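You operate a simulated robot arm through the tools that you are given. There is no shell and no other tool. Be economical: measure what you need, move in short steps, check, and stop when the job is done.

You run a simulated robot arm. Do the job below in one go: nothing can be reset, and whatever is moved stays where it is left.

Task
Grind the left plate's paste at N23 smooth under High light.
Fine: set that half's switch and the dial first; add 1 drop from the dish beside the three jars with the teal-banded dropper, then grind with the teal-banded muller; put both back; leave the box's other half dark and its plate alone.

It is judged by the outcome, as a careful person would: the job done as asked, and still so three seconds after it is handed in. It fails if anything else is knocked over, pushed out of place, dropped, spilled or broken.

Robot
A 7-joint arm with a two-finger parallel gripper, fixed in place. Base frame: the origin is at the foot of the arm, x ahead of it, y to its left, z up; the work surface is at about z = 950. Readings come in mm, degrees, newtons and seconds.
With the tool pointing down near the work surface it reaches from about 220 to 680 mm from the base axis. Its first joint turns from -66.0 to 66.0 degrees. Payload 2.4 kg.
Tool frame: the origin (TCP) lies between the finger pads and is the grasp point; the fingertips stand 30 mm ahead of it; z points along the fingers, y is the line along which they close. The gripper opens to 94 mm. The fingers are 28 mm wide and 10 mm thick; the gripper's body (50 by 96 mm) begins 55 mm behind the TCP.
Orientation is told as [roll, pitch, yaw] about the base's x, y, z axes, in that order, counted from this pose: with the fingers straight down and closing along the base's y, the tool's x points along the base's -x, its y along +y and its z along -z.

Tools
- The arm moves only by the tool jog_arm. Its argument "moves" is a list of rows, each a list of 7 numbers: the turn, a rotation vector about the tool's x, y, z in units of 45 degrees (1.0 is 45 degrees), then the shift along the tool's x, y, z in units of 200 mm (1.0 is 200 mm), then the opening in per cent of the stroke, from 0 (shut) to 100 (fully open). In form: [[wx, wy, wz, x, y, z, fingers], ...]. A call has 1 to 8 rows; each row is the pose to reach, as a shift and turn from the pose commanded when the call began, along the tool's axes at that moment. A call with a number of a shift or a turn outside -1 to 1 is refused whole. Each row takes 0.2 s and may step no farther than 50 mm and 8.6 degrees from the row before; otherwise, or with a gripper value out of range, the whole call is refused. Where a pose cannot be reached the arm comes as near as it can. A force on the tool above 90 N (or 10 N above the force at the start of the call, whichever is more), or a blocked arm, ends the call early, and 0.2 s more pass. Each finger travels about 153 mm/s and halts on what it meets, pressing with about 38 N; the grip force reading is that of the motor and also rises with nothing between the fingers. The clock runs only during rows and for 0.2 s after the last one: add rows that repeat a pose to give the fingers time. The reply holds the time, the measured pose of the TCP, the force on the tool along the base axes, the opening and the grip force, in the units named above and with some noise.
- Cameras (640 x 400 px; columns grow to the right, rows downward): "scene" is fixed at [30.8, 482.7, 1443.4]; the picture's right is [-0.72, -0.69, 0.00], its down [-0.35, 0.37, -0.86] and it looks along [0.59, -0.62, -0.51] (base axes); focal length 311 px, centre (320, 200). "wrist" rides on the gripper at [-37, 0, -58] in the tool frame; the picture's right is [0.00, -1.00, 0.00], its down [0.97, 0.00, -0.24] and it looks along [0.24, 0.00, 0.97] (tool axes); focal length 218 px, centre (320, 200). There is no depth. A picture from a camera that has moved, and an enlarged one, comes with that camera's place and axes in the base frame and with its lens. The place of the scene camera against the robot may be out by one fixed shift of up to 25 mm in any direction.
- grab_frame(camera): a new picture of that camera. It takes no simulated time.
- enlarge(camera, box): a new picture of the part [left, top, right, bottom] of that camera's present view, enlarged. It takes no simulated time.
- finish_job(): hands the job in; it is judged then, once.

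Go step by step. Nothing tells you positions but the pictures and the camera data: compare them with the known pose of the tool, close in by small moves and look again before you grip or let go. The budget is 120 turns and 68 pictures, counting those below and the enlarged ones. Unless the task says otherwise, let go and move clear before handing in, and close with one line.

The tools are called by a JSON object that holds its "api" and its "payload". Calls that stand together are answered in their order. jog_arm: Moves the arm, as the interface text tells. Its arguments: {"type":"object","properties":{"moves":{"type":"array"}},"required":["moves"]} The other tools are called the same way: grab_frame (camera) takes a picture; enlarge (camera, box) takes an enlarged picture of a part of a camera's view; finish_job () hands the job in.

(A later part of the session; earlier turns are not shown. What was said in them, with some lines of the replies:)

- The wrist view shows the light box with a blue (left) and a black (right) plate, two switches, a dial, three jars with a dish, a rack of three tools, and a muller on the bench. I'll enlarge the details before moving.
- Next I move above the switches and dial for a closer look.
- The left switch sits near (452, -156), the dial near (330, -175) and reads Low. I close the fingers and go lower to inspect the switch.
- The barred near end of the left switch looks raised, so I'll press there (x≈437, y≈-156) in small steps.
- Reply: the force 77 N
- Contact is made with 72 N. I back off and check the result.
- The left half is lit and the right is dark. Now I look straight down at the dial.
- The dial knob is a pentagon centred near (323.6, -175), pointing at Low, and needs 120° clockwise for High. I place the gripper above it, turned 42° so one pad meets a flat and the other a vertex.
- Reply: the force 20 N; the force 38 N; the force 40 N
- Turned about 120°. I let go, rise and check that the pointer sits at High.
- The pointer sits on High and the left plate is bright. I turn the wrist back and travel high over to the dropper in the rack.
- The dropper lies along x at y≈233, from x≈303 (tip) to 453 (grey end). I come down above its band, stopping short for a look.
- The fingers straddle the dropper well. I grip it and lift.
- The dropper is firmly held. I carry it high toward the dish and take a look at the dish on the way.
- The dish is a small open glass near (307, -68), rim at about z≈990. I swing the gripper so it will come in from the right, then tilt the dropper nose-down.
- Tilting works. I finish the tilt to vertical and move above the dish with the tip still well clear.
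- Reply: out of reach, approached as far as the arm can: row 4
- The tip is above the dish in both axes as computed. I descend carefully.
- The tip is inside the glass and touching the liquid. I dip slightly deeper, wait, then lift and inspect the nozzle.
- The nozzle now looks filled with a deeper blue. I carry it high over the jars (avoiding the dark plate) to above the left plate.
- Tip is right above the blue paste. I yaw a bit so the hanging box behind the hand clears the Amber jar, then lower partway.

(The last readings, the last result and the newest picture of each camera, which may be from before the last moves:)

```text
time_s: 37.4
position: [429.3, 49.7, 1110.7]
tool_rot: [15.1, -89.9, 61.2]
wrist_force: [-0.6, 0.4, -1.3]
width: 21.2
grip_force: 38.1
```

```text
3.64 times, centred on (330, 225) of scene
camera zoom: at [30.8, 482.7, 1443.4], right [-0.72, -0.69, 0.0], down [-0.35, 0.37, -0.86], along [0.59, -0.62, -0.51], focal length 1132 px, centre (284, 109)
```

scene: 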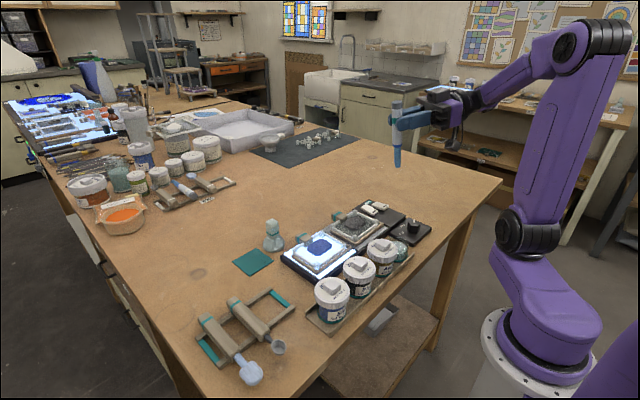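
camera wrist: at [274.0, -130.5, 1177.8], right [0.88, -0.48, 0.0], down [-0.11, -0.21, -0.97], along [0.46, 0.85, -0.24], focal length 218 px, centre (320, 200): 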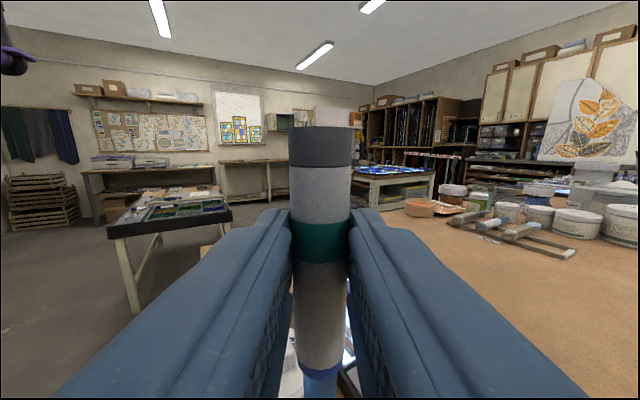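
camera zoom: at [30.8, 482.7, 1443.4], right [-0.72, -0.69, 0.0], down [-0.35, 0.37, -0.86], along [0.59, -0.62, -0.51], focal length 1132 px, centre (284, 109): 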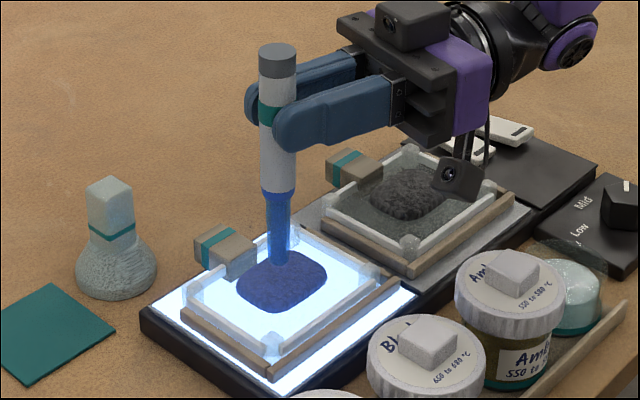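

{"api": "jog_arm", "payload": {"moves": [[0, 0, 0, 0.03, 0, 0, 10], [0, 0, 0, 0.03, 0, 0, 10]]}}

{"api": "enlarge", "payload": {"camera": "scene", "box": [280, 190, 370, 280]}}

```text
time_s: 38.0
position: [428.4, 49.9, 1102.9]
tool_rot: [16.9, -90.0, 59.3]
wrist_force: [-0.1, -0.1, -1.4]
width: 21.3
grip_force: 38.1
```

```text
4.44 times, centred on (325, 235) of scene
camera zoom: at [30.8, 482.7, 1443.4], right [-0.72, -0.69, 0.0], down [-0.35, 0.37, -0.86], along [0.59, -0.62, -0.51], focal length 1384 px, centre (298, 44)
```

zoom: 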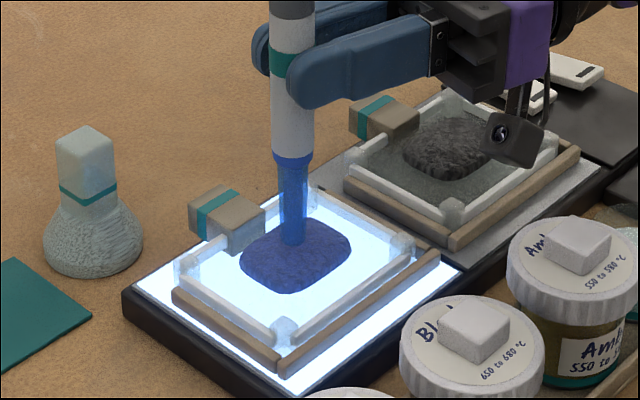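

{"api": "jog_arm", "payload": {"moves": [[0, 0, 0, 0.025, 0, 0, 10], [0, 0, 0, 0.025, 0, 0, 10]]}}

{"api": "enlarge", "payload": {"camera": "scene", "box": [295, 200, 365, 270]}}

```text
time_s: 38.6
position: [427.7, 48.2, 1099.1]
tool_rot: [14.5, -89.8, 61.9]
wrist_force: [-0.1, 0.1, -1.6]
width: 21.2
grip_force: 37.9
```

```text
5.71 times, centred on (330, 235) of scene
camera zoom: at [30.8, 482.7, 1443.4], right [-0.72, -0.69, 0.0], down [-0.35, 0.37, -0.86], along [0.59, -0.62, -0.51], focal length 1780 px, centre (263, 0)
```

zoom: 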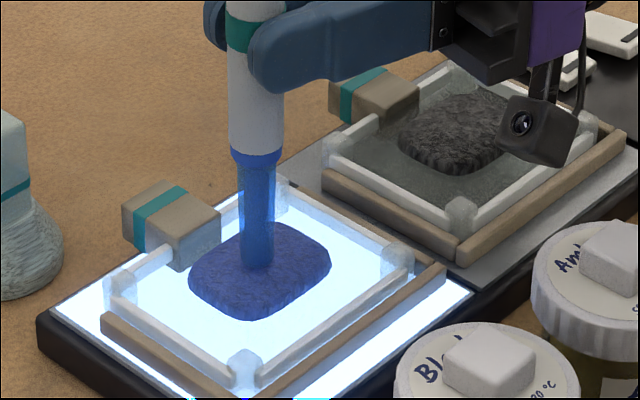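

I raise a little to compare the nozzle's fill and the paste's look.

{"api": "jog_arm", "payload": {"moves": [[0, 0, 0, -0.12, 0, 0, 10], [0, 0, 0, -0.3, 0, 0, 10]]}}

{"api": "enlarge", "payload": {"camera": "scene", "box": [295, 185, 365, 265]}}

```text
time_s: 39.2
position: [427.4, 50.6, 1159.7]
tool_rot: [42.8, -89.9, 33.4]
wrist_force: [1.0, -0.6, -0.4]
width: 21.0
grip_force: 37.4
```

```text
5.00 times, centred on (330, 225) of scene
camera zoom: at [30.8, 482.7, 1443.4], right [-0.72, -0.69, 0.0], down [-0.35, 0.37, -0.86], along [0.59, -0.62, -0.51], focal length 1557 px, centre (270, 75)
```

zoom: 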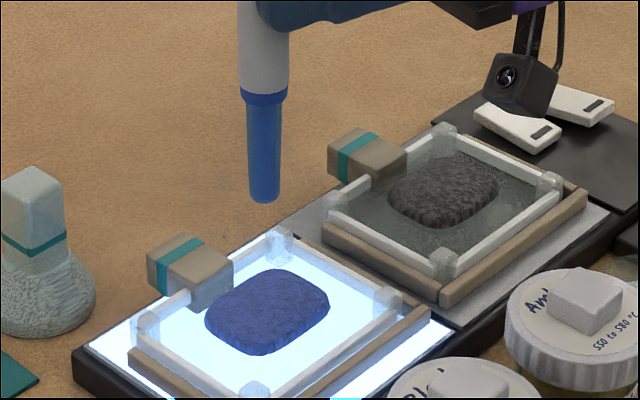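

{"api": "enlarge", "payload": {"camera": "scene", "box": [310, 198, 345, 258]}}

```text
6.67 times, centred on (328, 228) of scene
camera zoom: at [30.8, 482.7, 1443.4], right [-0.72, -0.69, 0.0], down [-0.35, 0.37, -0.86], along [0.59, -0.62, -0.51], focal length 2076 px, centre (270, 13)
```

zoom: 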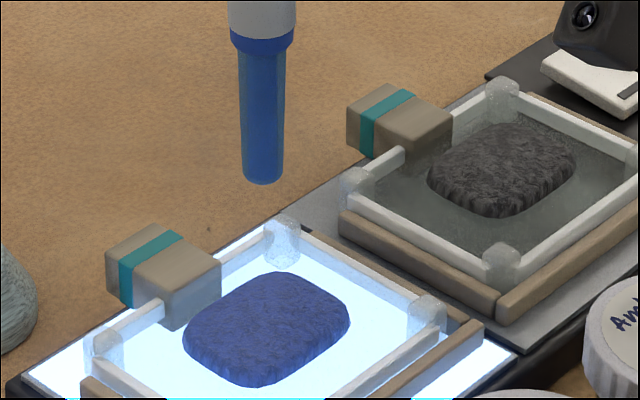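

{"api": "jog_arm", "payload": {"moves": [[0, 0, 0, -0.15, 0, 0, 10], [0, 0, 0, -0.15, 0, 0, 10]]}}

{"api": "enlarge", "payload": {"camera": "scene", "box": [270, 150, 390, 290]}}

```text
time_s: 39.8
position: [427.2, 48.0, 1190.5]
tool_rot: [30.1, -89.9, 46.3]
wrist_force: [0.8, -0.3, -1.0]
width: 21.4
grip_force: 38.2
```

```text
2.86 times, centred on (330, 220) of scene
camera zoom: at [30.8, 482.7, 1443.4], right [-0.72, -0.69, 0.0], down [-0.35, 0.37, -0.86], along [0.59, -0.62, -0.51], focal length 890 px, centre (291, 143)
```

zoom: 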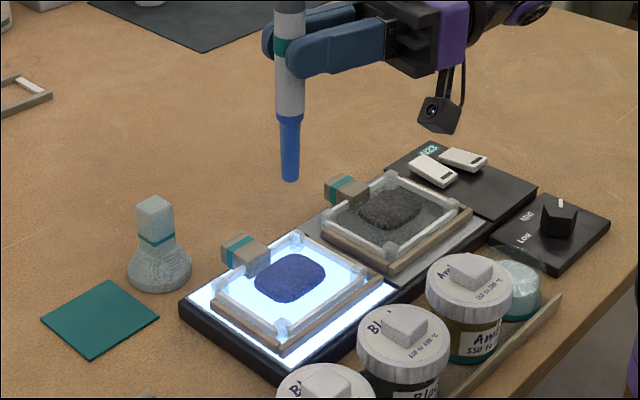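

The paste and nozzle look unchanged, so no drop has fallen yet. I'll try a gentle touch of the tip to the paste surface with a short wait.

{"api": "jog_arm", "payload": {"moves": [[0, 0, 0, 0.2, 0, 0, 10], [0, 0, 0, 0.4, 0, 0, 10], [0, 0, 0, 0.45, 0, 0, 10], [0, 0, 0, 0.47, 0, 0, 10], [0, 0, 0, 0.48, 0, 0, 10], [0, 0, 0, 0.48, 0, 0, 10]]}}

{"api": "enlarge", "payload": {"camera": "scene", "box": [295, 200, 365, 270]}}

```text
time_s: 41.2
position: [428.3, 52.2, 1093.6]
tool_rot: [7.9, -90.0, 68.4]
wrist_force: [-0.1, -0.4, -1.5]
width: 21.0
grip_force: 37.8
```

```text
5.71 times, centred on (330, 235) of scene
camera zoom: at [30.8, 482.7, 1443.4], right [-0.72, -0.69, 0.0], down [-0.35, 0.37, -0.86], along [0.59, -0.62, -0.51], focal length 1780 px, centre (263, 0)
```

zoom: 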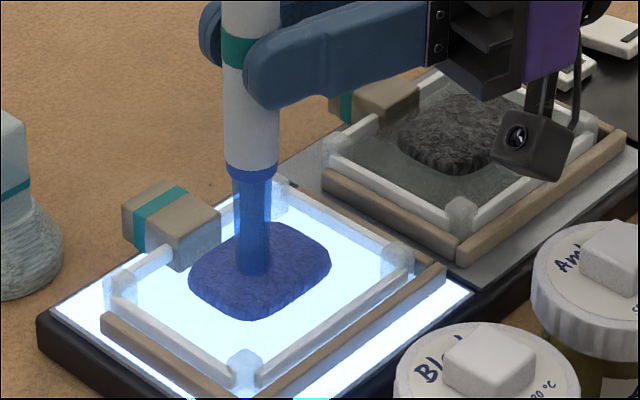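

No change from touching. I raise a few mm and try squeezing harder once (fingers commanded fully shut).

{"api": "jog_arm", "payload": {"moves": [[0, 0, 0, -0.04, 0, 0, 10], [0, 0, 0, -0.04, 0, 0, 0], [0, 0, 0, -0.04, 0, 0, 0]]}}

{"api": "enlarge", "payload": {"camera": "scene", "box": [295, 200, 365, 270]}}

```text
time_s: 42.0
position: [428.4, 51.7, 1103.2]
tool_rot: [18.0, -89.8, 58.3]
wrist_force: [0.0, -0.5, -1.5]
width: 20.9
grip_force: 37.8
```

```text
5.71 times, centred on (330, 235) of scene
camera zoom: at [30.8, 482.7, 1443.4], right [-0.72, -0.69, 0.0], down [-0.35, 0.37, -0.86], along [0.59, -0.62, -0.51], focal length 1780 px, centre (263, 0)
```

zoom: 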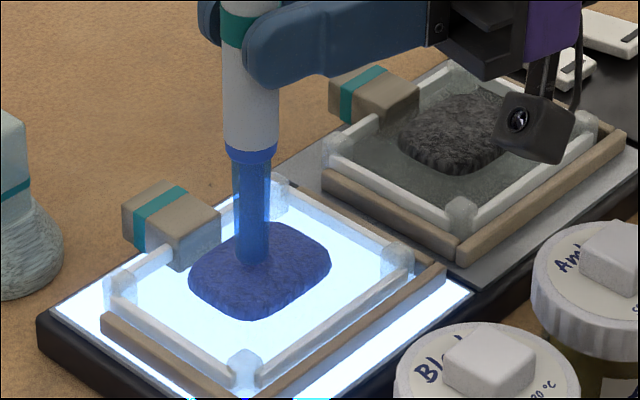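

{"api": "jog_arm", "payload": {"moves": [[0, 0, 0, 0, 0, 0, 10], [0, 0, 0, 0, 0, 0, 10], [0, 0, 0, 0, 0, 0, 10], [0, 0, 0, 0, 0, 0, 10], [0, 0, 0, 0, 0, 0, 10], [0, 0, 0, 0, 0, 0, 10], [0, 0, 0, 0, 0, 0, 10]]}}

{"api": "enlarge", "payload": {"camera": "scene", "box": [295, 200, 365, 270]}}

```text
time_s: 43.6
position: [428.3, 52.3, 1103.8]
tool_rot: [14.9, -89.9, 61.4]
wrist_force: [0.5, 0.7, -0.7]
width: 21.2
grip_force: 38.3
```

```text
5.71 times, centred on (330, 235) of scene
camera zoom: at [30.8, 482.7, 1443.4], right [-0.72, -0.69, 0.0], down [-0.35, 0.37, -0.86], along [0.59, -0.62, -0.51], focal length 1780 px, centre (263, 0)
```

zoom: 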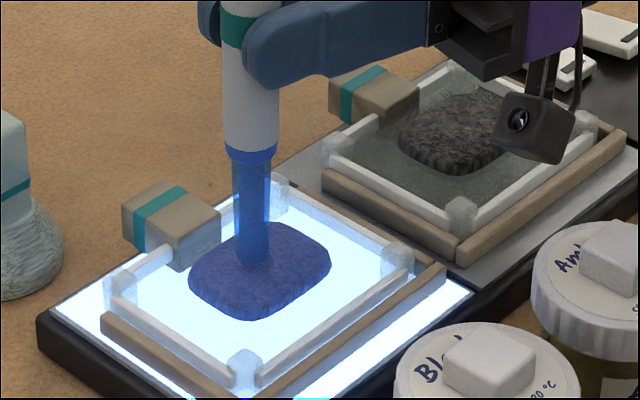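

{"api": "enlarge", "payload": {"camera": "scene", "box": [314, 222, 344, 260]}}

```text
10.53 times, centred on (329, 241) of scene
camera zoom: at [30.8, 482.7, 1443.4], right [-0.72, -0.69, 0.0], down [-0.35, 0.37, -0.86], along [0.59, -0.62, -0.51], focal length 3278 px, centre (225, -232)
```

zoom: 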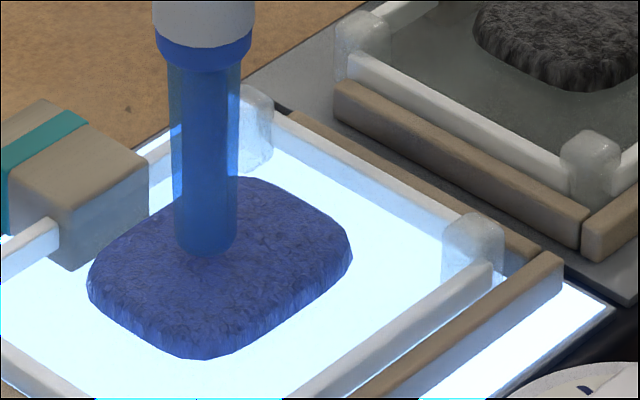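

{"api": "jog_arm", "payload": {"moves": [[0, 0, 0, 0, 0, 0, 18], [0, 0, 0, 0, 0, 0, 18]]}}

{"api": "jog_arm", "payload": {"moves": [[0, 0, 0, 0, 0, 0, 20], [0, 0, 0, 0, 0, 0, 20]]}}

```text
time_s: 44.2
position: [427.5, 52.6, 1102.6]
tool_rot: [15.1, -89.9, 61.2]
wrist_force: [0.9, 0.6, -0.6]
width: 21.2
grip_force: 37.7
```

```text
time_s: 44.8
position: [428.4, 53.6, 1103.5]
tool_rot: [14.9, -89.9, 61.4]
wrist_force: [0.2, 0.5, -0.7]
width: 21.2
grip_force: 38.3
```

The grip force is the same at every setting, so squeezing isn't the trigger. I raise and compare the paste with the earlier identical view.

{"api": "jog_arm", "payload": {"moves": [[0, 0, 0, -0.2, 0, 0, 10], [0, 0, 0, -0.44, 0, 0, 10], [0, 0, 0, -0.6, 0, 0, 10]]}}

{"api": "enlarge", "payload": {"camera": "scene", "box": [300, 190, 440, 300]}}

```text
time_s: 45.6
position: [427.8, 51.2, 1224.3]
tool_rot: [20.4, -90.0, 56.1]
wrist_force: [0.3, 0.2, 0.1]
width: 21.1
grip_force: 37.7
```

```text
3.64 times, centred on (370, 245) of scene
camera zoom: at [30.8, 482.7, 1443.4], right [-0.72, -0.69, 0.0], down [-0.35, 0.37, -0.86], along [0.59, -0.62, -0.51], focal length 1132 px, centre (138, 36)
```

zoom: 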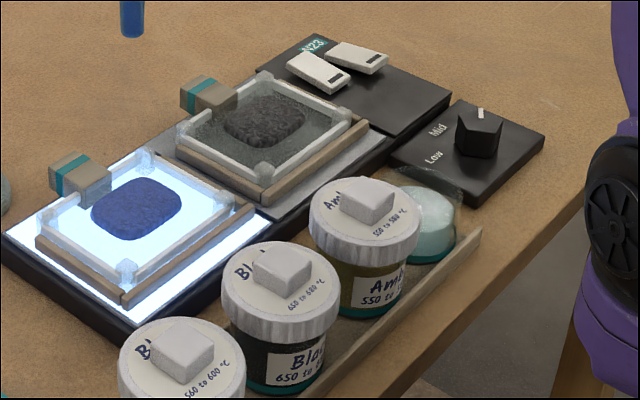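

{"api": "enlarge", "payload": {"camera": "scene", "box": [318, 205, 374, 258]}}

```text
7.55 times, centred on (346, 232) of scene
camera zoom: at [30.8, 482.7, 1443.4], right [-0.72, -0.69, 0.0], down [-0.35, 0.37, -0.86], along [0.59, -0.62, -0.51], focal length 2350 px, centre (124, -38)
```

zoom: 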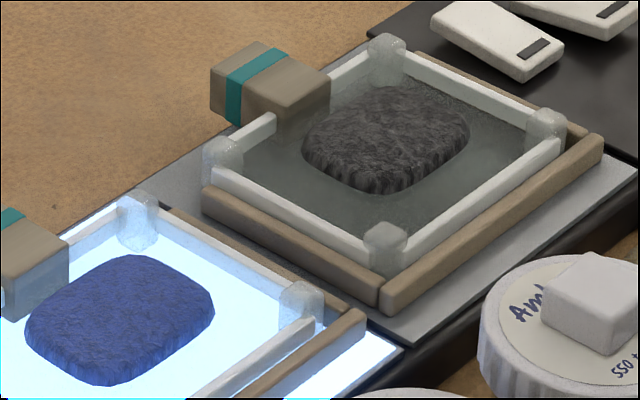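

The paste still looks dry, so I'll try actual light contact. I lean the tool back 18° so the box under the hand stays clear of the dark plate, and come down to just above the paste.

{"api": "jog_arm", "payload": {"moves": [[0, 0.18, 0, 0, -0.01, 0.08, 10], [0, 0.3, 0, 0.15, -0.0125, 0.1625, 10], [0, 0.4, 0, 0.35, -0.0125, 0.1625, 10], [0, 0.4, 0, 0.55, -0.0125, 0.1625, 10], [0, 0.4, 0, 0.62, -0.0125, 0.1625, 10]]}}

{"api": "enlarge", "payload": {"camera": "scene", "box": [290, 195, 380, 270]}}

```text
time_s: 46.8
position: [436.8, 81.1, 1096.3]
tool_rot: [0.0, -71.9, 76.2]
wrist_force: [0.3, -0.4, -1.1]
width: 20.9
grip_force: 38.1
```

```text
5.33 times, centred on (335, 232) of scene
camera zoom: at [30.8, 482.7, 1443.4], right [-0.72, -0.69, 0.0], down [-0.35, 0.37, -0.86], along [0.59, -0.62, -0.51], focal length 1661 px, centre (240, 27)
```

zoom: 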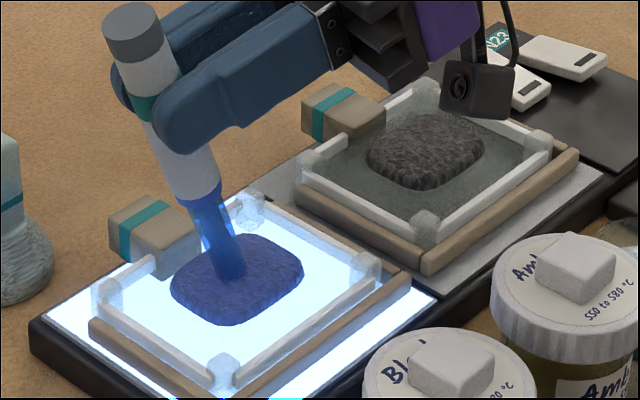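

{"api": "jog_arm", "payload": {"moves": [[0, 0, 0, 0.01, 0, 0.0033, 10], [0, 0, 0, 0.019, 0, 0.006, 10], [0, 0, 0, 0.019, 0, 0.006, 10]]}}

{"api": "jog_arm", "payload": {"moves": [[0, 0, 0, 0.01, 0, 0.0033, 10], [0, 0, 0, 0.014, 0, 0.0045, 10], [0, 0, 0, 0.014, 0, 0.0045, 10]]}}

{"api": "enlarge", "payload": {"camera": "scene", "box": [290, 195, 380, 270]}}

```text
time_s: 47.6
position: [439.1, 81.8, 1094.9]
tool_rot: [-0.1, -71.9, 76.5]
wrist_force: [-1.9, 0.2, 9.4]
width: 21.1
grip_force: 38.0
```

```text
time_s: 48.4
position: [438.9, 83.7, 1093.8]
tool_rot: [-0.5, -72.5, 77.0]
wrist_force: [3.7, 5.2, 37.2]
width: 21.1
grip_force: 37.8
```

```text
5.33 times, centred on (335, 232) of scene
camera zoom: at [30.3, 482.7, 1443.4], right [-0.72, -0.69, 0.0], down [-0.35, 0.37, -0.86], along [0.59, -0.62, -0.51], focal length 1661 px, centre (240, 27)
```

zoom: 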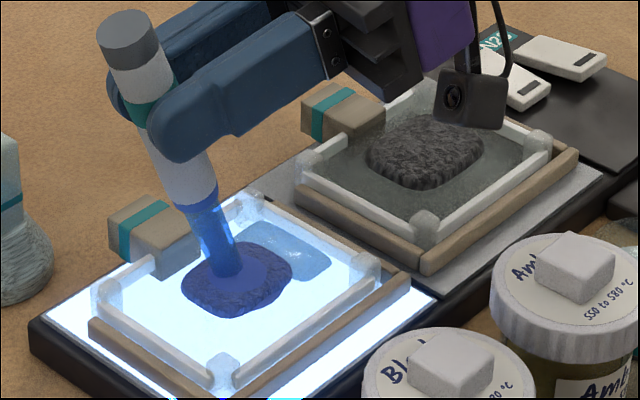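

Contact changed something: a pale wet patch appeared beside the paste. I lift straight off and look.

{"api": "jog_arm", "payload": {"moves": [[0, 0, 0, -0.05, 0, -0.016, 10], [0, 0, 0, -0.2, 0, -0.065, 10], [0, 0, 0, -0.4, 0, -0.13, 10], [0, 0, 0, -0.6, 0, -0.195, 10]]}}

{"api": "enlarge", "payload": {"camera": "scene", "box": [295, 200, 365, 270]}}

```text
time_s: 49.4
position: [438.7, 80.5, 1217.4]
tool_rot: [0.2, -71.9, 76.0]
wrist_force: [0.5, -0.4, -0.6]
width: 21.2
grip_force: 37.9
```

```text
5.71 times, centred on (330, 235) of scene
camera zoom: at [30.8, 482.7, 1443.4], right [-0.72, -0.69, 0.0], down [-0.35, 0.37, -0.86], along [0.59, -0.62, -0.51], focal length 1780 px, centre (263, 0)
```

zoom: 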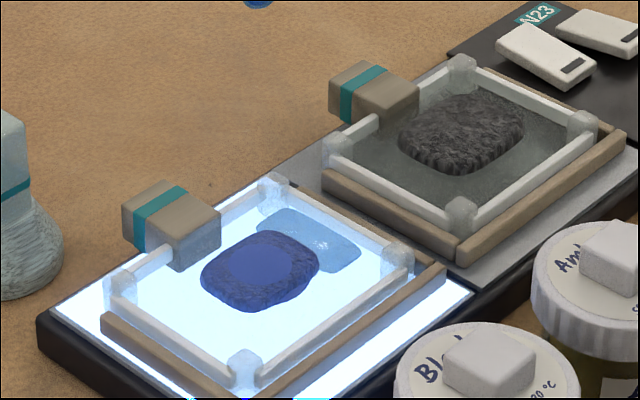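

One drop is on the left plate (a wet, smooth spot and pool). Now I untilt and take the dropper back to its rack.

{"api": "jog_arm", "payload": {"moves": [[0, 0.18, 0, 0, 0, 0, 10], [0, 0.36, 0, 0, 0, 0, 10], [0, 0.54, 0, 0, 0, 0, 10], [0, 0.72, 0, 0, 0, 0, 10], [0, 0.9, 0, 0, 0, 0, 10]]}}

{"api": "jog_arm", "payload": {"moves": [[0, 0.18, 0, 0, 0, 0, 10], [0, 0.36, 0, 0, 0, 0, 10], [0, 0.54, 0, 0, 0, 0, 10], [0, 0.699, 0, 0, 0, 0, 10]]}}

{"api": "jog_arm", "payload": {"moves": [[0, 0, 0.18, 0, 0, 0, 10], [0, 0, 0.36, 0, 0, 0, 10], [0, 0, 0.54, 0, 0, 0, 10], [0, 0, 0.72, 0, 0, 0, 10], [0, 0, 0.9, 0, 0, 0, 10]]}}

{"api": "jog_arm", "payload": {"moves": [[0, 0, 0.18, 0, 0, 0, 10], [0, 0, 0.36, 0, 0, 0, 10], [0, 0, 0.54, 0, 0, 0, 10], [0, 0, 0.72, 0, 0, 0, 10], [0, 0, 0.793, 0, 0, 0, 10]]}}

```text
time_s: 50.6
position: [438.4, 81.5, 1218.4]
tool_rot: [0.0, -31.3, 76.2]
wrist_force: [0.2, -0.2, -0.1]
width: 21.2
grip_force: 38.4
```

```text
time_s: 51.6
position: [438.2, 83.9, 1219.2]
tool_rot: [0.0, 0.2, 76.4]
wrist_force: [0.1, -0.2, -0.5]
width: 20.9
grip_force: 38.2
```

```text
time_s: 52.8
position: [438.1, 82.0, 1216.8]
tool_rot: [-0.1, 0.0, 35.8]
wrist_force: [-0.6, 0.3, 0.1]
width: 21.2
grip_force: 37.5
```

```text
time_s: 54.0
position: [437.4, 81.7, 1218.0]
tool_rot: [0.0, 0.0, 0.0]
wrist_force: [-0.2, 0.2, -1.0]
width: 21.2
grip_force: 37.8
```

{"api": "jog_arm", "payload": {"moves": [[0, 0, 0, 0.04, 0.2, 0, 10], [0, 0, 0, 0.08, 0.4, 0, 10], [0, 0, 0, 0.12, 0.6, 0, 10], [0, 0, 0, 0.1425, 0.7575, 0.05, 10], [0, 0, 0, 0.1425, 0.7575, 0.25, 10], [0, 0, 0, 0.1425, 0.7575, 0.45, 10], [0, 0, 0, 0.1425, 0.7575, 0.65, 10], [0, 0, 0, 0.1425, 0.7575, 0.85, 10]]}}

{"api": "grab_frame", "payload": {"camera": "wrist"}}

{"api": "enlarge", "payload": {"camera": "scene", "box": [190, 230, 350, 350]}}

```text
time_s: 55.8
position: [408.2, 232.7, 1045.3]
tool_rot: [0.0, -0.1, 0.1]
wrist_force: [0.7, 0.1, -0.7]
width: 21.0
grip_force: 38.4
```

```text
12 pictures are left
camera wrist: at [446.5, 231.5, 1105.2], right [0.0, -1.0, 0.0], down [-0.97, 0.0, 0.24], along [-0.24, 0.0, -0.97], focal length 218 px, centre (320, 200)
```

wrist: 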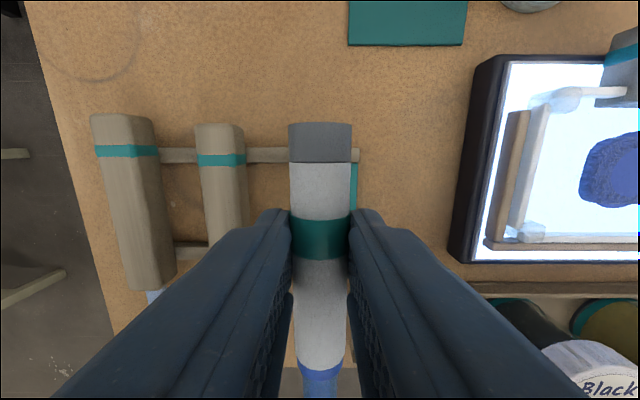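

```text
3.33 times, centred on (270, 290) of scene
camera zoom: at [30.8, 482.7, 1443.4], right [-0.72, -0.69, 0.0], down [-0.35, 0.37, -0.86], along [0.59, -0.62, -0.51], focal length 1038 px, centre (487, -100)
```

zoom: 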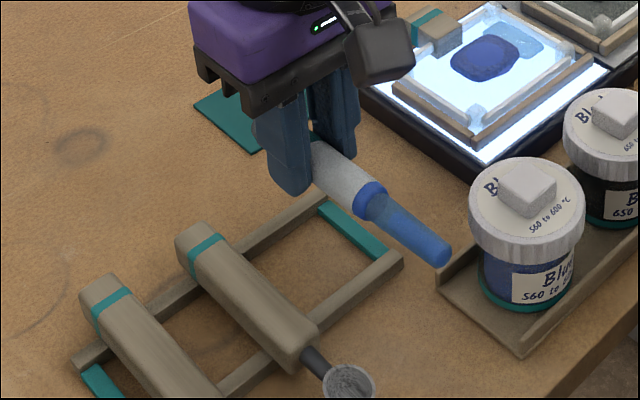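

{"api": "jog_arm", "payload": {"moves": [[0, 0, 0, 0, 0, 0.15, 10], [0, 0, 0, 0, 0, 0.23, 10], [0, 0, 0, 0, 0, 0.265, 10], [0, 0, 0, 0, 0, 0.265, 10]]}}

```text
time_s: 56.8
position: [408.6, 232.7, 995.1]
tool_rot: [-0.1, -0.1, 0.1]
wrist_force: [-0.5, 0.6, -0.5]
width: 21.3
grip_force: 37.9
```

{"api": "jog_arm", "payload": {"moves": [[0, 0, 0, 0, 0, 0.01, 10], [0, 0, 0, 0, 0, 0.02, 10], [0, 0, 0, 0, 0, 0.025, 10], [0, 0, 0, 0, 0, 0.025, 10]]}}

```text
time_s: 57.8
position: [408.1, 233.1, 991.5]
tool_rot: [0.0, -0.1, 0.1]
wrist_force: [-2.9, -3.4, 17.3]
width: 21.2
grip_force: 38.2
```

The rack carries the dropper now. I open gently and lift away.

{"api": "jog_arm", "payload": {"moves": [[0, 0, 0, 0, 0, -0.003, 26], [0, 0, 0, 0, 0, -0.003, 32], [0, 0, 0, 0, 0, -0.003, 42], [0, 0, 0, 0, 0, -0.003, 42], [0, 0, 0, 0, 0, -0.15, 42], [0, 0, 0, 0, 0, -0.4, 42], [0, 0, 0, 0, 0, -0.6, 42], [0, 0, 0, 0, 0, -0.8, 42]]}}

{"api": "grab_frame", "payload": {"camera": "wrist"}}

```text
time_s: 59.6
position: [407.0, 234.0, 1150.8]
tool_rot: [-0.2, 0.1, 0.1]
wrist_force: [-0.4, -0.9, 0.8]
width: 39.4
grip_force: 0.1
```

```text
10 pictures are left
camera wrist: at [445.8, 234.2, 1209.0], right [0.0, -1.0, 0.0], down [-0.97, 0.0, 0.24], along [-0.24, 0.0, -0.97], focal length 218 px, centre (320, 200)
```

wrist: 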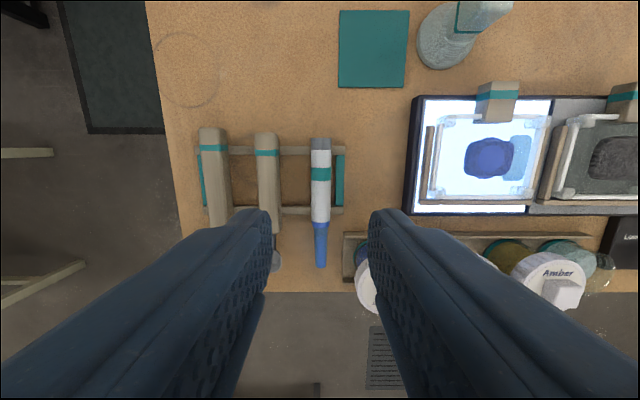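

The dropper is back in its slot. Now the muller at about (552, 110): I move above it for an overhead look.

{"api": "jog_arm", "payload": {"moves": [[0, 0, 0, -0.13, -0.15, 0, 50], [0, 0, 0, -0.26, -0.3, 0, 60], [0, 0, 0, -0.4, -0.45, 0, 70], [0, 0, 0, -0.54, -0.62, 0.05, 75]]}}

{"api": "grab_frame", "payload": {"camera": "wrist"}}

```text
time_s: 60.6
position: [517.7, 108.8, 1137.3]
tool_rot: [0.0, 0.0, 0.2]
wrist_force: [0.4, 0.3, 0.3]
width: 70.5
grip_force: 0.1
```

```text
9 pictures are left
camera wrist: at [555.7, 108.8, 1196.1], right [0.0, -1.0, 0.0], down [-0.97, 0.0, 0.24], along [-0.24, 0.0, -0.97], focal length 218 px, centre (320, 200)
```

wrist: 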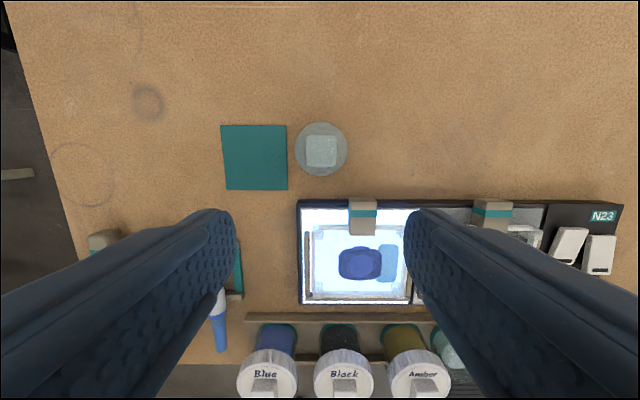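

Muller centred at (552, 108) with a square 25 mm handle, aligned with the fingers. I come down around the handle.

{"api": "jog_arm", "payload": {"moves": [[0, 0, 0, -0.17, -0.004, 0.1, 60], [0, 0, 0, -0.17, -0.004, 0.3, 55], [0, 0, 0, -0.17, -0.004, 0.5, 55], [0, 0, 0, -0.17, -0.004, 0.6, 55], [0, 0, 0, -0.17, -0.004, 0.6, 55]]}}

{"api": "grab_frame", "payload": {"camera": "wrist"}}

```text
time_s: 61.8
position: [551.2, 108.3, 1015.7]
tool_rot: [-0.1, 0.0, 0.1]
wrist_force: [-0.4, -0.7, -0.3]
width: 51.6
grip_force: 0.0
```

```text
8 pictures are left
camera wrist: at [589.9, 107.9, 1075.0], right [0.0, -1.0, 0.0], down [-0.97, 0.0, 0.24], along [-0.24, 0.0, -0.97], focal length 218 px, centre (320, 200)
```

wrist: 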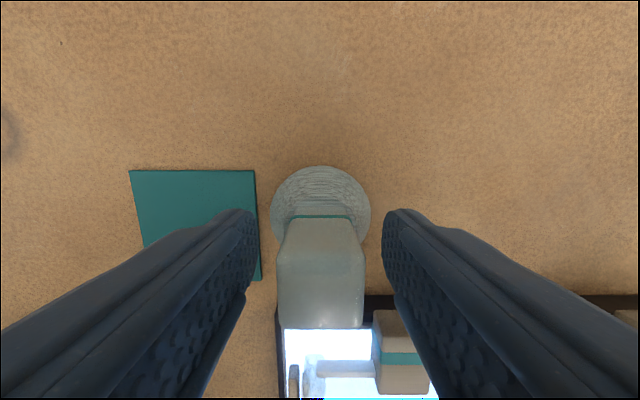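

{"api": "jog_arm", "payload": {"moves": [[0, 0, 0, 0, 0, 0, 30], [0, 0, 0, 0, 0, 0, 12], [0, 0, 0, 0, 0, 0, 12]]}}

{"api": "jog_arm", "payload": {"moves": [[0, 0, 0, 0, 0, -0.1, 12], [0, 0, 0, 0, 0, -0.3, 12], [0, 0, 0, 0, 0, -0.45, 12]]}}

```text
time_s: 62.6
position: [551.1, 108.2, 1016.3]
tool_rot: [0.0, 0.1, 0.0]
wrist_force: [0.5, 0.4, -0.1]
width: 27.7
grip_force: 38.2
```

```text
time_s: 63.4
position: [549.8, 111.0, 1107.5]
tool_rot: [-0.1, 0.2, 0.1]
wrist_force: [-0.5, 0.7, -1.2]
width: 27.5
grip_force: 37.4
```

{"api": "jog_arm", "payload": {"moves": [[0, 0, 0, 0.2, -0.07, 0, 12], [0, 0, 0, 0.4, -0.14, 0, 12], [0, 0, 0, 0.58, -0.22, 0, 12], [0, 0, 0, 0.58, -0.22, 0.15, 12], [0, 0, 0, 0.58, -0.22, 0.2, 12]]}}

{"api": "enlarge", "payload": {"camera": "scene", "box": [280, 190, 380, 280]}}

```text
time_s: 64.6
position: [433.7, 63.1, 1067.4]
tool_rot: [0.0, 0.0, 0.0]
wrist_force: [0.3, 0.2, -1.8]
width: 27.5
grip_force: 38.1
```

```text
4.44 times, centred on (330, 235) of scene
camera zoom: at [30.8, 482.7, 1443.4], right [-0.72, -0.69, 0.0], down [-0.35, 0.37, -0.86], along [0.59, -0.62, -0.51], focal length 1384 px, centre (276, 44)
```

zoom: 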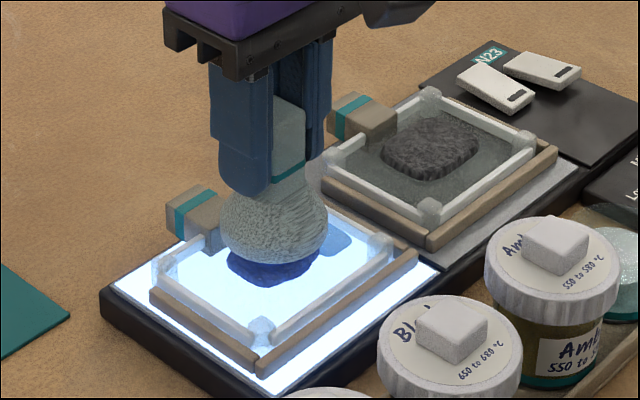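

The muller is centred above the paste. I lower until light contact.

{"api": "jog_arm", "payload": {"moves": [[0, 0, 0, 0, 0, 0.04, 12], [0, 0, 0, 0, 0, 0.06, 12], [0, 0, 0, 0, 0, 0.07, 12]]}}

{"api": "jog_arm", "payload": {"moves": [[0, 0, 0, 0, 0, 0.008, 12], [0, 0, 0, 0, 0, 0.016, 12]]}}

```text
time_s: 65.4
position: [435.1, 64.3, 1055.9]
tool_rot: [0.0, 0.1, 0.1]
wrist_force: [-0.2, 0.0, -1.6]
width: 27.6
grip_force: 37.8
```

```text
time_s: 66.0
position: [437.2, 64.3, 1051.3]
tool_rot: [0.0, 0.0, 0.1]
wrist_force: [0.6, -0.7, -2.3]
width: 27.8
grip_force: 37.7
```

{"api": "jog_arm", "payload": {"moves": [[0, 0, 0, 0.01, 0, 0.01, 12], [0, 0, 0, 0.01, 0, 0.02, 12]]}}

{"api": "jog_arm", "payload": {"moves": [[0, 0, 0, 0, 0, 0.01, 12], [0, 0, 0, 0, 0, 0.015, 12]]}}

```text
time_s: 66.6
position: [435.5, 64.4, 1052.0]
tool_rot: [0.0, -0.7, 0.1]
wrist_force: [6.3, -5.6, 47.9]
width: 27.8
grip_force: 38.2
```

```text
time_s: 67.2
position: [435.4, 64.1, 1046.8]
tool_rot: [0.1, -0.6, 0.0]
wrist_force: [5.2, -4.8, 42.9]
width: 27.6
grip_force: 38.4
```

Pressing at about 43 N. I grind with small circles, staying clear of the frame and clip.

{"api": "jog_arm", "payload": {"moves": [[0, 0, 0, 0.025, 0, 0, 12], [0, 0, 0, 0.018, 0.035, 0, 12], [0, 0, 0, 0, 0.05, 0, 12], [0, 0, 0, -0.018, 0.035, 0, 12], [0, 0, 0, -0.025, 0, 0, 12], [0, 0, 0, -0.018, -0.035, 0, 12], [0, 0, 0, 0, -0.05, 0, 12], [0, 0, 0, 0, 0, 0, 12]]}}

{"api": "enlarge", "payload": {"camera": "scene", "box": [280, 190, 380, 280]}}

```text
time_s: 69.0
position: [431.8, 60.3, 1045.0]
tool_rot: [-0.3, 0.1, 0.0]
wrist_force: [2.3, -11.6, 31.4]
width: 27.6
grip_force: 37.8
```

```text
4.44 times, centred on (330, 235) of scene
camera zoom: at [30.4, 482.2, 1443.6], right [-0.73, -0.69, 0.0], down [-0.35, 0.37, -0.86], along [0.59, -0.62, -0.51], focal length 1384 px, centre (276, 44)
```

zoom: 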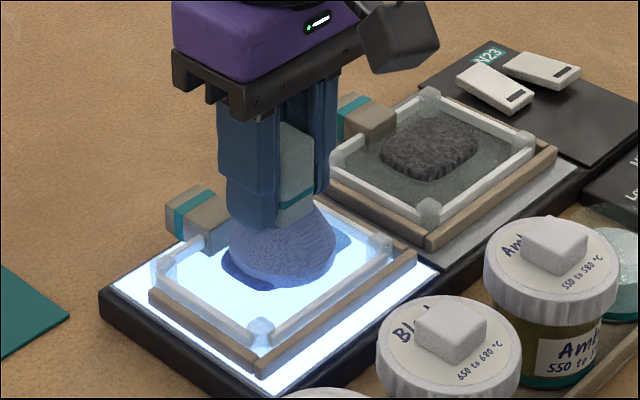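

{"api": "jog_arm", "payload": {"moves": [[0, 0, 0, 0.025, 0.03, 0, 12], [0, 0, 0, 0.0, 0.065, 0, 12], [0, 0, 0, -0.025, 0.03, 0, 12], [0, 0, 0, 0.02, 0, 0, 12], [0, 0, 0, 0.025, -0.04, 0, 12], [0, 0, 0, 0, -0.075, 0, 12], [0, 0, 0, -0.025, -0.04, 0, 12], [0, 0, 0, 0, 0, 0, 12]]}}

{"api": "jog_arm", "payload": {"moves": [[0, 0, 0, -0.025, 0.03, 0, 12], [0, 0, 0, 0.0, 0.065, 0, 12], [0, 0, 0, 0.025, 0.03, 0, 12], [0, 0, 0, -0.02, 0, 0, 12], [0, 0, 0, -0.025, -0.04, 0, 12], [0, 0, 0, 0, -0.075, 0, 12], [0, 0, 0, 0.025, -0.04, 0, 12], [0, 0, 0, 0, 0, 0, 12]]}}

{"api": "jog_arm", "payload": {"moves": [[0, 0, 0, 0.025, 0, 0, 12], [0, 0, 0, 0.018, 0.035, 0, 12], [0, 0, 0, 0, 0.05, 0, 12], [0, 0, 0, -0.018, 0.035, 0, 12], [0, 0, 0, -0.025, 0, 0, 12], [0, 0, 0, -0.018, -0.035, 0, 12], [0, 0, 0, 0, -0.05, 0, 12], [0, 0, 0, 0, 0, 0, 12]]}}

{"api": "enlarge", "payload": {"camera": "scene", "box": [280, 190, 380, 280]}}

```text
time_s: 70.8
position: [435.9, 64.7, 1045.0]
tool_rot: [-0.1, -0.4, 0.0]
wrist_force: [6.9, -9.3, 30.9]
width: 27.7
grip_force: 37.8
```

```text
time_s: 72.6
position: [434.4, 64.5, 1045.7]
tool_rot: [0.1, 0.2, 0.1]
wrist_force: [0.1, -0.7, -1.5]
width: 27.8
grip_force: 38.3
```

```text
time_s: 74.4
position: [433.0, 65.6, 1045.3]
tool_rot: [0.1, 0.0, 0.1]
wrist_force: [0.0, -0.5, -1.4]
width: 27.6
grip_force: 37.9
```

```text
4.44 times, centred on (330, 235) of scene
camera zoom: at [30.8, 482.6, 1443.4], right [-0.73, -0.69, 0.0], down [-0.35, 0.37, -0.86], along [0.59, -0.62, -0.51], focal length 1384 px, centre (276, 44)
```

zoom: 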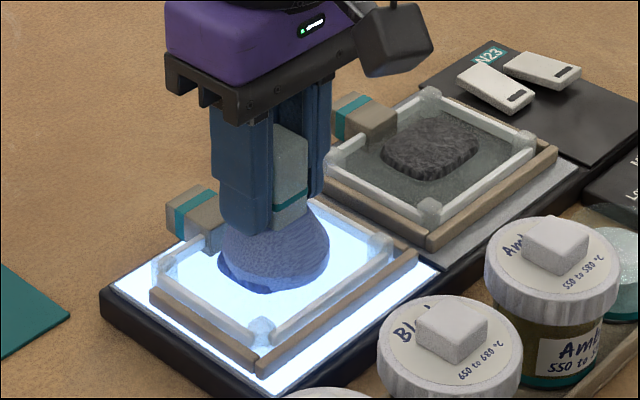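

Contact was lost as the paste flattened. I lower a little and continue.

{"api": "jog_arm", "payload": {"moves": [[0, 0, 0, 0, 0, 0.008, 12], [0, 0, 0, 0, 0, 0.014, 12]]}}

```text
time_s: 75.0
position: [434.4, 65.7, 1043.3]
tool_rot: [0.0, -0.2, 0.2]
wrist_force: [-10.9, 3.9, 39.1]
width: 27.5
grip_force: 38.1
```

{"api": "jog_arm", "payload": {"moves": [[0, 0, 0, 0.025, 0.03, 0, 12], [0, 0, 0, 0.0, 0.065, 0, 12], [0, 0, 0, -0.025, 0.03, 0, 12], [0, 0, 0, 0.02, 0, 0, 12], [0, 0, 0, 0.025, -0.04, 0, 12], [0, 0, 0, 0, -0.075, 0, 12], [0, 0, 0, -0.025, -0.04, 0, 12], [0, 0, 0, 0, 0, 0, 12]]}}

{"api": "jog_arm", "payload": {"moves": [[0, 0, 0, 0.025, 0, 0, 12], [0, 0, 0, 0.018, 0.035, 0, 12], [0, 0, 0, 0, 0.05, 0, 12], [0, 0, 0, -0.018, 0.035, 0, 12], [0, 0, 0, -0.025, 0, 0, 12], [0, 0, 0, -0.018, -0.035, 0, 12], [0, 0, 0, 0, -0.05, 0, 12], [0, 0, 0, 0, 0, 0, 12]]}}

{"api": "jog_arm", "payload": {"moves": [[0, 0, 0, 0, 0, -0.05, 12], [0, 0, 0, 0, 0, -0.2, 12], [0, 0, 0, 0, 0, -0.35, 12]]}}

{"api": "enlarge", "payload": {"camera": "scene", "box": [280, 190, 380, 280]}}

```text
time_s: 76.8
position: [434.4, 64.4, 1041.3]
tool_rot: [0.0, 0.1, 0.1]
wrist_force: [-0.4, -0.6, -1.9]
width: 27.6
grip_force: 37.7
```

```text
time_s: 78.6
position: [432.0, 65.4, 1041.7]
tool_rot: [0.0, 0.1, 0.2]
wrist_force: [-0.4, -1.0, -0.5]
width: 27.7
grip_force: 37.9
```

```text
time_s: 79.4
position: [433.8, 66.3, 1112.8]
tool_rot: [0.0, 0.0, 0.1]
wrist_force: [-0.6, -0.1, -1.7]
width: 27.7
grip_force: 38.1
```

```text
4.44 times, centred on (330, 235) of scene
camera zoom: at [30.8, 482.7, 1443.4], right [-0.72, -0.69, 0.0], down [-0.35, 0.37, -0.86], along [0.59, -0.62, -0.51], focal length 1384 px, centre (276, 44)
```

zoom: 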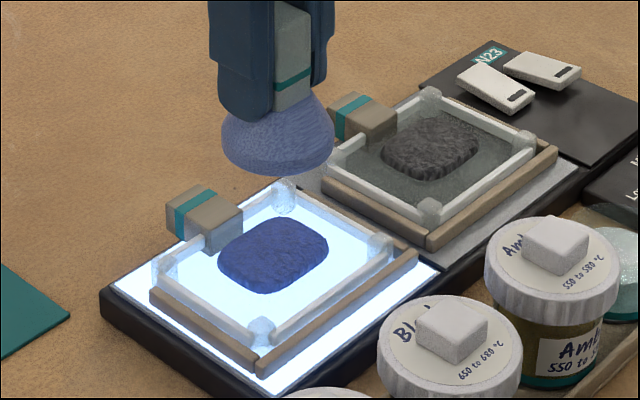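

{"api": "enlarge", "payload": {"camera": "scene", "box": [318, 205, 374, 258]}}

```text
7.55 times, centred on (346, 232) of scene
camera zoom: at [30.8, 482.7, 1443.4], right [-0.72, -0.69, 0.0], down [-0.35, 0.37, -0.86], along [0.59, -0.62, -0.51], focal length 2350 px, centre (124, -38)
```

zoom: 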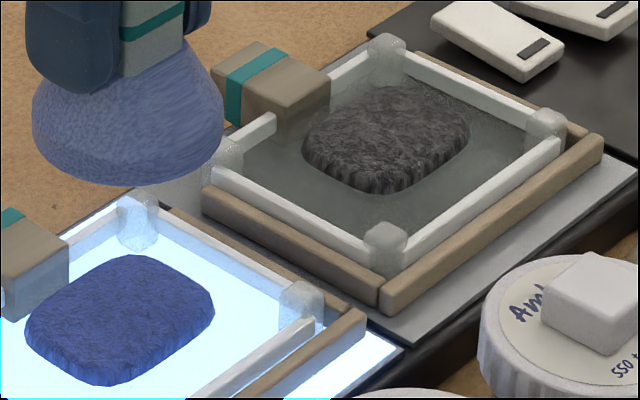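

The pool has been worked in, but the paste still looks coarse, so I go back down and grind more while keeping pressure.

{"api": "jog_arm", "payload": {"moves": [[0, 0, 0, 0, 0, 0.15, 12], [0, 0, 0, 0, 0, 0.3, 12], [0, 0, 0, 0, 0, 0.35, 12], [0, 0, 0, 0, 0, 0.36, 12]]}}

{"api": "jog_arm", "payload": {"moves": [[0, 0, 0, 0, 0, 0.008, 12], [0, 0, 0, 0, 0, 0.008, 12]]}}

```text
time_s: 80.4
position: [433.9, 62.8, 1041.1]
tool_rot: [0.0, -0.1, 0.1]
wrist_force: [-5.6, -2.0, 30.6]
width: 27.8
grip_force: 38.4
```

```text
time_s: 81.0
position: [434.0, 62.0, 1040.2]
tool_rot: [0.1, -0.3, 0.2]
wrist_force: [-3.4, -5.1, 41.2]
width: 28.3
grip_force: 38.0
```

{"api": "jog_arm", "payload": {"moves": [[0, 0, 0, 0.025, 0, 0.0, 12], [0, 0, 0, 0.018, 0.035, 0.0, 12], [0, 0, 0, 0, 0.05, 0.0, 12], [0, 0, 0, -0.018, 0.035, 0.0, 12], [0, 0, 0, -0.025, 0, 0.0, 12]]}}

{"api": "jog_arm", "payload": {"moves": [[0, 0, 0, 0.007, -0.035, 0.0, 12], [0, 0, 0, 0.025, -0.05, 0.0, 12], [0, 0, 0, 0.043, -0.035, 0.0, 12], [0, 0, 0, 0.05, 0, 0.0, 12], [0, 0, 0, 0.025, 0, 0, 12]]}}

```text
time_s: 82.2
position: [439.0, 66.7, 1039.2]
tool_rot: [0.0, 0.0, 0.2]
wrist_force: [-0.9, 6.8, 17.8]
width: 27.7
grip_force: 37.7
```

```text
time_s: 83.4
position: [433.8, 64.4, 1039.1]
tool_rot: [0.0, 0.1, 0.1]
wrist_force: [-0.3, 0.3, -1.6]
width: 27.5
grip_force: 38.0
```

The muller is slipping a little in the grip under pressure, so I feed downward slightly while circling.

{"api": "jog_arm", "payload": {"moves": [[0, 0, 0, 0, 0, 0.006, 12], [0, 0, 0, 0.025, 0, 0.01, 12], [0, 0, 0, 0.018, 0.035, 0.012, 12], [0, 0, 0, 0, 0.05, 0.013, 12], [0, 0, 0, -0.018, 0.035, 0.014, 12], [0, 0, 0, -0.025, 0, 0.015, 12]]}}

{"api": "jog_arm", "payload": {"moves": [[0, 0, 0, 0.007, -0.035, 0.001, 12], [0, 0, 0, 0.025, -0.05, 0.002, 12], [0, 0, 0, 0.043, -0.035, 0.003, 12], [0, 0, 0, 0.05, 0, 0.004, 12], [0, 0, 0, 0.043, 0.035, 0.005, 12], [0, 0, 0, 0.025, 0, 0.006, 12]]}}

```text
time_s: 84.8
position: [439.7, 67.8, 1036.8]
tool_rot: [0.2, -0.2, 0.2]
wrist_force: [-2.0, 14.2, 38.1]
width: 27.7
grip_force: 38.2
```

```text
time_s: 86.2
position: [432.6, 67.0, 1034.8]
tool_rot: [0.1, 0.2, 0.4]
wrist_force: [-6.9, 9.6, 31.0]
width: 27.9
grip_force: 38.5
```

{"api": "jog_arm", "payload": {"moves": [[0, 0, 0, 0.025, 0, 0.002, 12], [0, 0, 0, 0.018, 0.04, 0.004, 12], [0, 0, 0, 0, 0.06, 0.005, 12], [0, 0, 0, -0.018, 0.04, 0.006, 12], [0, 0, 0, -0.025, 0, 0.007, 12], [0, 0, 0, -0.018, -0.04, 0.008, 12], [0, 0, 0, 0, -0.06, 0.009, 12], [0, 0, 0, 0.025, 0, 0.01, 12]]}}

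{"api": "jog_arm", "payload": {"moves": [[0, 0, 0, -0.007, 0.04, 0.001, 12], [0, 0, 0, -0.025, 0.06, 0.002, 12], [0, 0, 0, -0.043, 0.04, 0.003, 12], [0, 0, 0, -0.05, 0, 0.004, 12], [0, 0, 0, -0.043, -0.04, 0.005, 12], [0, 0, 0, -0.025, -0.06, 0.006, 12], [0, 0, 0, -0.007, -0.04, 0.007, 12], [0, 0, 0, -0.025, 0, 0.007, 12]]}}

{"api": "jog_arm", "payload": {"moves": [[0, 0, 0, 0, 0, -0.05, 12], [0, 0, 0, 0, 0, -0.2, 12], [0, 0, 0, 0, 0, -0.4, 12]]}}

{"api": "enlarge", "payload": {"camera": "scene", "box": [310, 200, 366, 253]}}

```text
time_s: 88.0
position: [429.6, 60.0, 1032.3]
tool_rot: [-0.1, -0.2, -0.1]
wrist_force: [4.6, -13.1, 39.1]
width: 27.4
grip_force: 38.1
```

```text
time_s: 89.8
position: [433.8, 61.8, 1032.7]
tool_rot: [-0.2, 0.1, 0.0]
wrist_force: [-3.6, -15.6, 40.6]
width: 27.8
grip_force: 38.1
```

```text
time_s: 90.6
position: [432.2, 65.5, 1111.2]
tool_rot: [0.0, 0.1, 0.0]
wrist_force: [0.8, -0.9, -1.5]
width: 27.6
grip_force: 37.8
```

```text
7.55 times, centred on (338, 226) of scene
camera zoom: at [30.8, 482.7, 1443.4], right [-0.72, -0.69, 0.0], down [-0.35, 0.37, -0.86], along [0.59, -0.62, -0.51], focal length 2350 px, centre (184, 0)
```

zoom: 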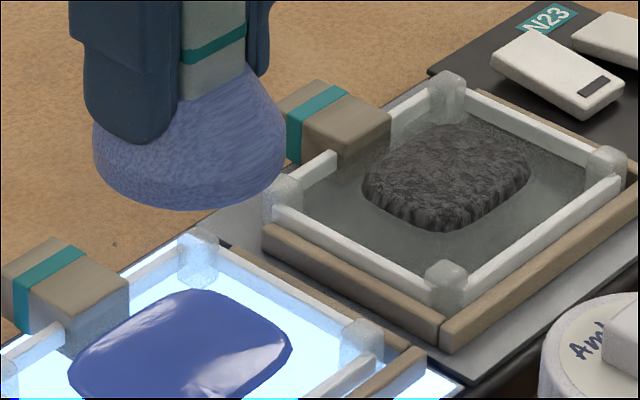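

The paste is now smooth and glossy. I carry the muller back to its spot at (552, 108) and set it down gently.

{"api": "jog_arm", "payload": {"moves": [[0, 0, 0, -0.2, 0.07, 0, 12], [0, 0, 0, -0.4, 0.15, 0, 12], [0, 0, 0, -0.592, 0.217, 0, 12], [0, 0, 0, -0.592, 0.217, 0.2, 12], [0, 0, 0, -0.592, 0.217, 0.4, 12], [0, 0, 0, -0.592, 0.217, 0.48, 12], [0, 0, 0, -0.592, 0.217, 0.48, 12]]}}

```text
time_s: 92.2
position: [550.5, 110.3, 1013.0]
tool_rot: [0.0, -0.1, 0.2]
wrist_force: [0.0, -0.2, -2.2]
width: 27.7
grip_force: 38.0
```

{"api": "jog_arm", "payload": {"moves": [[0, 0, 0, 0, -0.005, 0.015, 12], [0, 0, 0, 0, -0.005, 0.03, 12], [0, 0, 0, 0, -0.005, 0.03, 12]]}}

{"api": "jog_arm", "payload": {"moves": [[0, 0, 0, 0, 0, 0.01, 12], [0, 0, 0, 0, 0, 0.01, 12]]}}

```text
time_s: 93.0
position: [551.6, 107.4, 1009.6]
tool_rot: [0.0, 0.0, 0.1]
wrist_force: [0.5, -0.7, -1.6]
width: 27.7
grip_force: 37.7
```

```text
time_s: 93.6
position: [551.3, 107.0, 1007.0]
tool_rot: [-0.1, 0.1, 0.2]
wrist_force: [0.2, -0.3, -2.3]
width: 27.8
grip_force: 38.1
```

{"api": "jog_arm", "payload": {"moves": [[0, 0, 0, 0, 0, 0.01, 12], [0, 0, 0, 0, 0, 0.015, 12]]}}

{"api": "jog_arm", "payload": {"moves": [[0, 0, 0, 0, 0, 0.008, 12], [0, 0, 0, 0, 0, 0.008, 12]]}}

```text
time_s: 94.2
position: [551.7, 107.8, 1003.5]
tool_rot: [0.0, -0.1, 0.1]
wrist_force: [-0.4, 0.3, -2.2]
width: 27.7
grip_force: 37.4
```

```text
time_s: 94.8
position: [551.1, 109.2, 1002.3]
tool_rot: [0.0, 0.0, 0.1]
wrist_force: [0.7, 0.4, -2.1]
width: 27.8
grip_force: 38.1
```

{"api": "jog_arm", "payload": {"moves": [[0, 0, 0, 0, 0, 0.008, 12], [0, 0, 0, 0, 0, 0.008, 12]]}}

{"api": "jog_arm", "payload": {"moves": [[0, 0, 0, 0, 0, 0.008, 12], [0, 0, 0, 0, 0, 0.008, 12]]}}

```text
time_s: 95.4
position: [550.6, 105.8, 1000.3]
tool_rot: [0.1, 0.1, 0.1]
wrist_force: [0.7, 0.2, -1.8]
width: 27.5
grip_force: 38.1
```

```text
time_s: 96.0
position: [551.6, 106.8, 997.9]
tool_rot: [0.0, 0.0, 0.1]
wrist_force: [-0.1, 0.7, -2.3]
width: 27.8
grip_force: 38.2
```

{"api": "jog_arm", "payload": {"moves": [[0, 0, 0, 0, 0, 0.008, 12], [0, 0, 0, 0, 0, 0.008, 12]]}}

{"api": "enlarge", "payload": {"camera": "scene", "box": [240, 200, 310, 270]}}

```text
time_s: 96.6
position: [551.2, 108.1, 996.9]
tool_rot: [0.0, -0.1, 0.1]
wrist_force: [-0.3, 0.2, -2.0]
width: 27.7
grip_force: 37.7
```

```text
5.71 times, centred on (275, 235) of scene
camera zoom: at [30.8, 482.7, 1443.4], right [-0.72, -0.69, 0.0], down [-0.35, 0.37, -0.86], along [0.59, -0.62, -0.51], focal length 1780 px, centre (577, 0)
```

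zoom: 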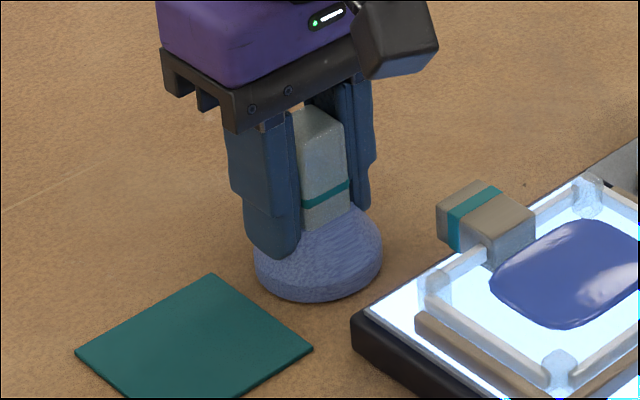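

{"api": "jog_arm", "payload": {"moves": [[0, 0, 0, 0, 0, 0.008, 12], [0, 0, 0, 0, 0, 0.008, 12]]}}

```text
time_s: 97.2
position: [551.7, 108.3, 995.6]
tool_rot: [0.0, 0.0, 0.1]
wrist_force: [-4.8, -1.4, 11.6]
width: 27.6
grip_force: 38.0
```

Contact with the bench is felt. I release and rise clear.

{"api": "jog_arm", "payload": {"moves": [[0, 0, 0, 0, 0, 0, 32], [0, 0, 0, 0, 0, 0, 45], [0, 0, 0, 0, 0, 0, 55], [0, 0, 0, 0, 0, -0.15, 55], [0, 0, 0, 0, 0, -0.4, 55], [0, 0, 0, 0, 0, -0.6, 55], [0, 0, 0, 0, 0, -0.8, 55], [0, 0, 0, 0.1, 0, -1.0, 55]]}}

{"api": "grab_frame", "payload": {"camera": "scene"}}

```text
time_s: 99.0
position: [528.2, 107.0, 1196.8]
tool_rot: [0.0, 0.0, 0.1]
wrist_force: [0.4, -1.0, -1.0]
width: 51.8
grip_force: 0.2
```

```text
0 pictures are left
```

scene: 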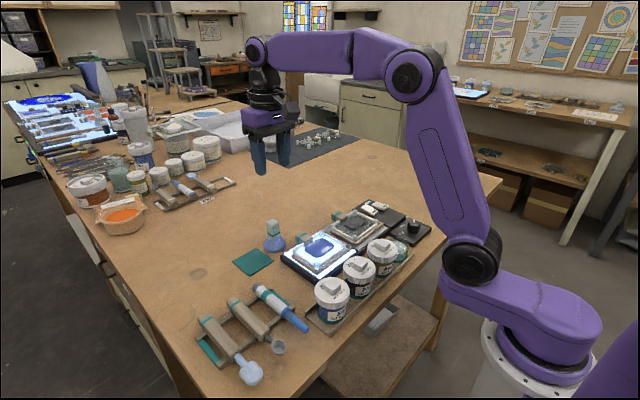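

The muller stands upright at its place, the dropper is in its rack, the left half is lit on High with smooth paste, and the right half is dark. I hand the job in.

{"api": "finish_job", "payload": {}}

```text
The job is handed in.
```

The job is handed in: N23's left paste was ground smooth under High light, the dropper and muller are back in their places, and the right half is dark with its plate untouched. I count one drop, since I dipped once and saw one wet patch. The drop only came off when the dropper tip touched the paste, pressing at about 37 N.
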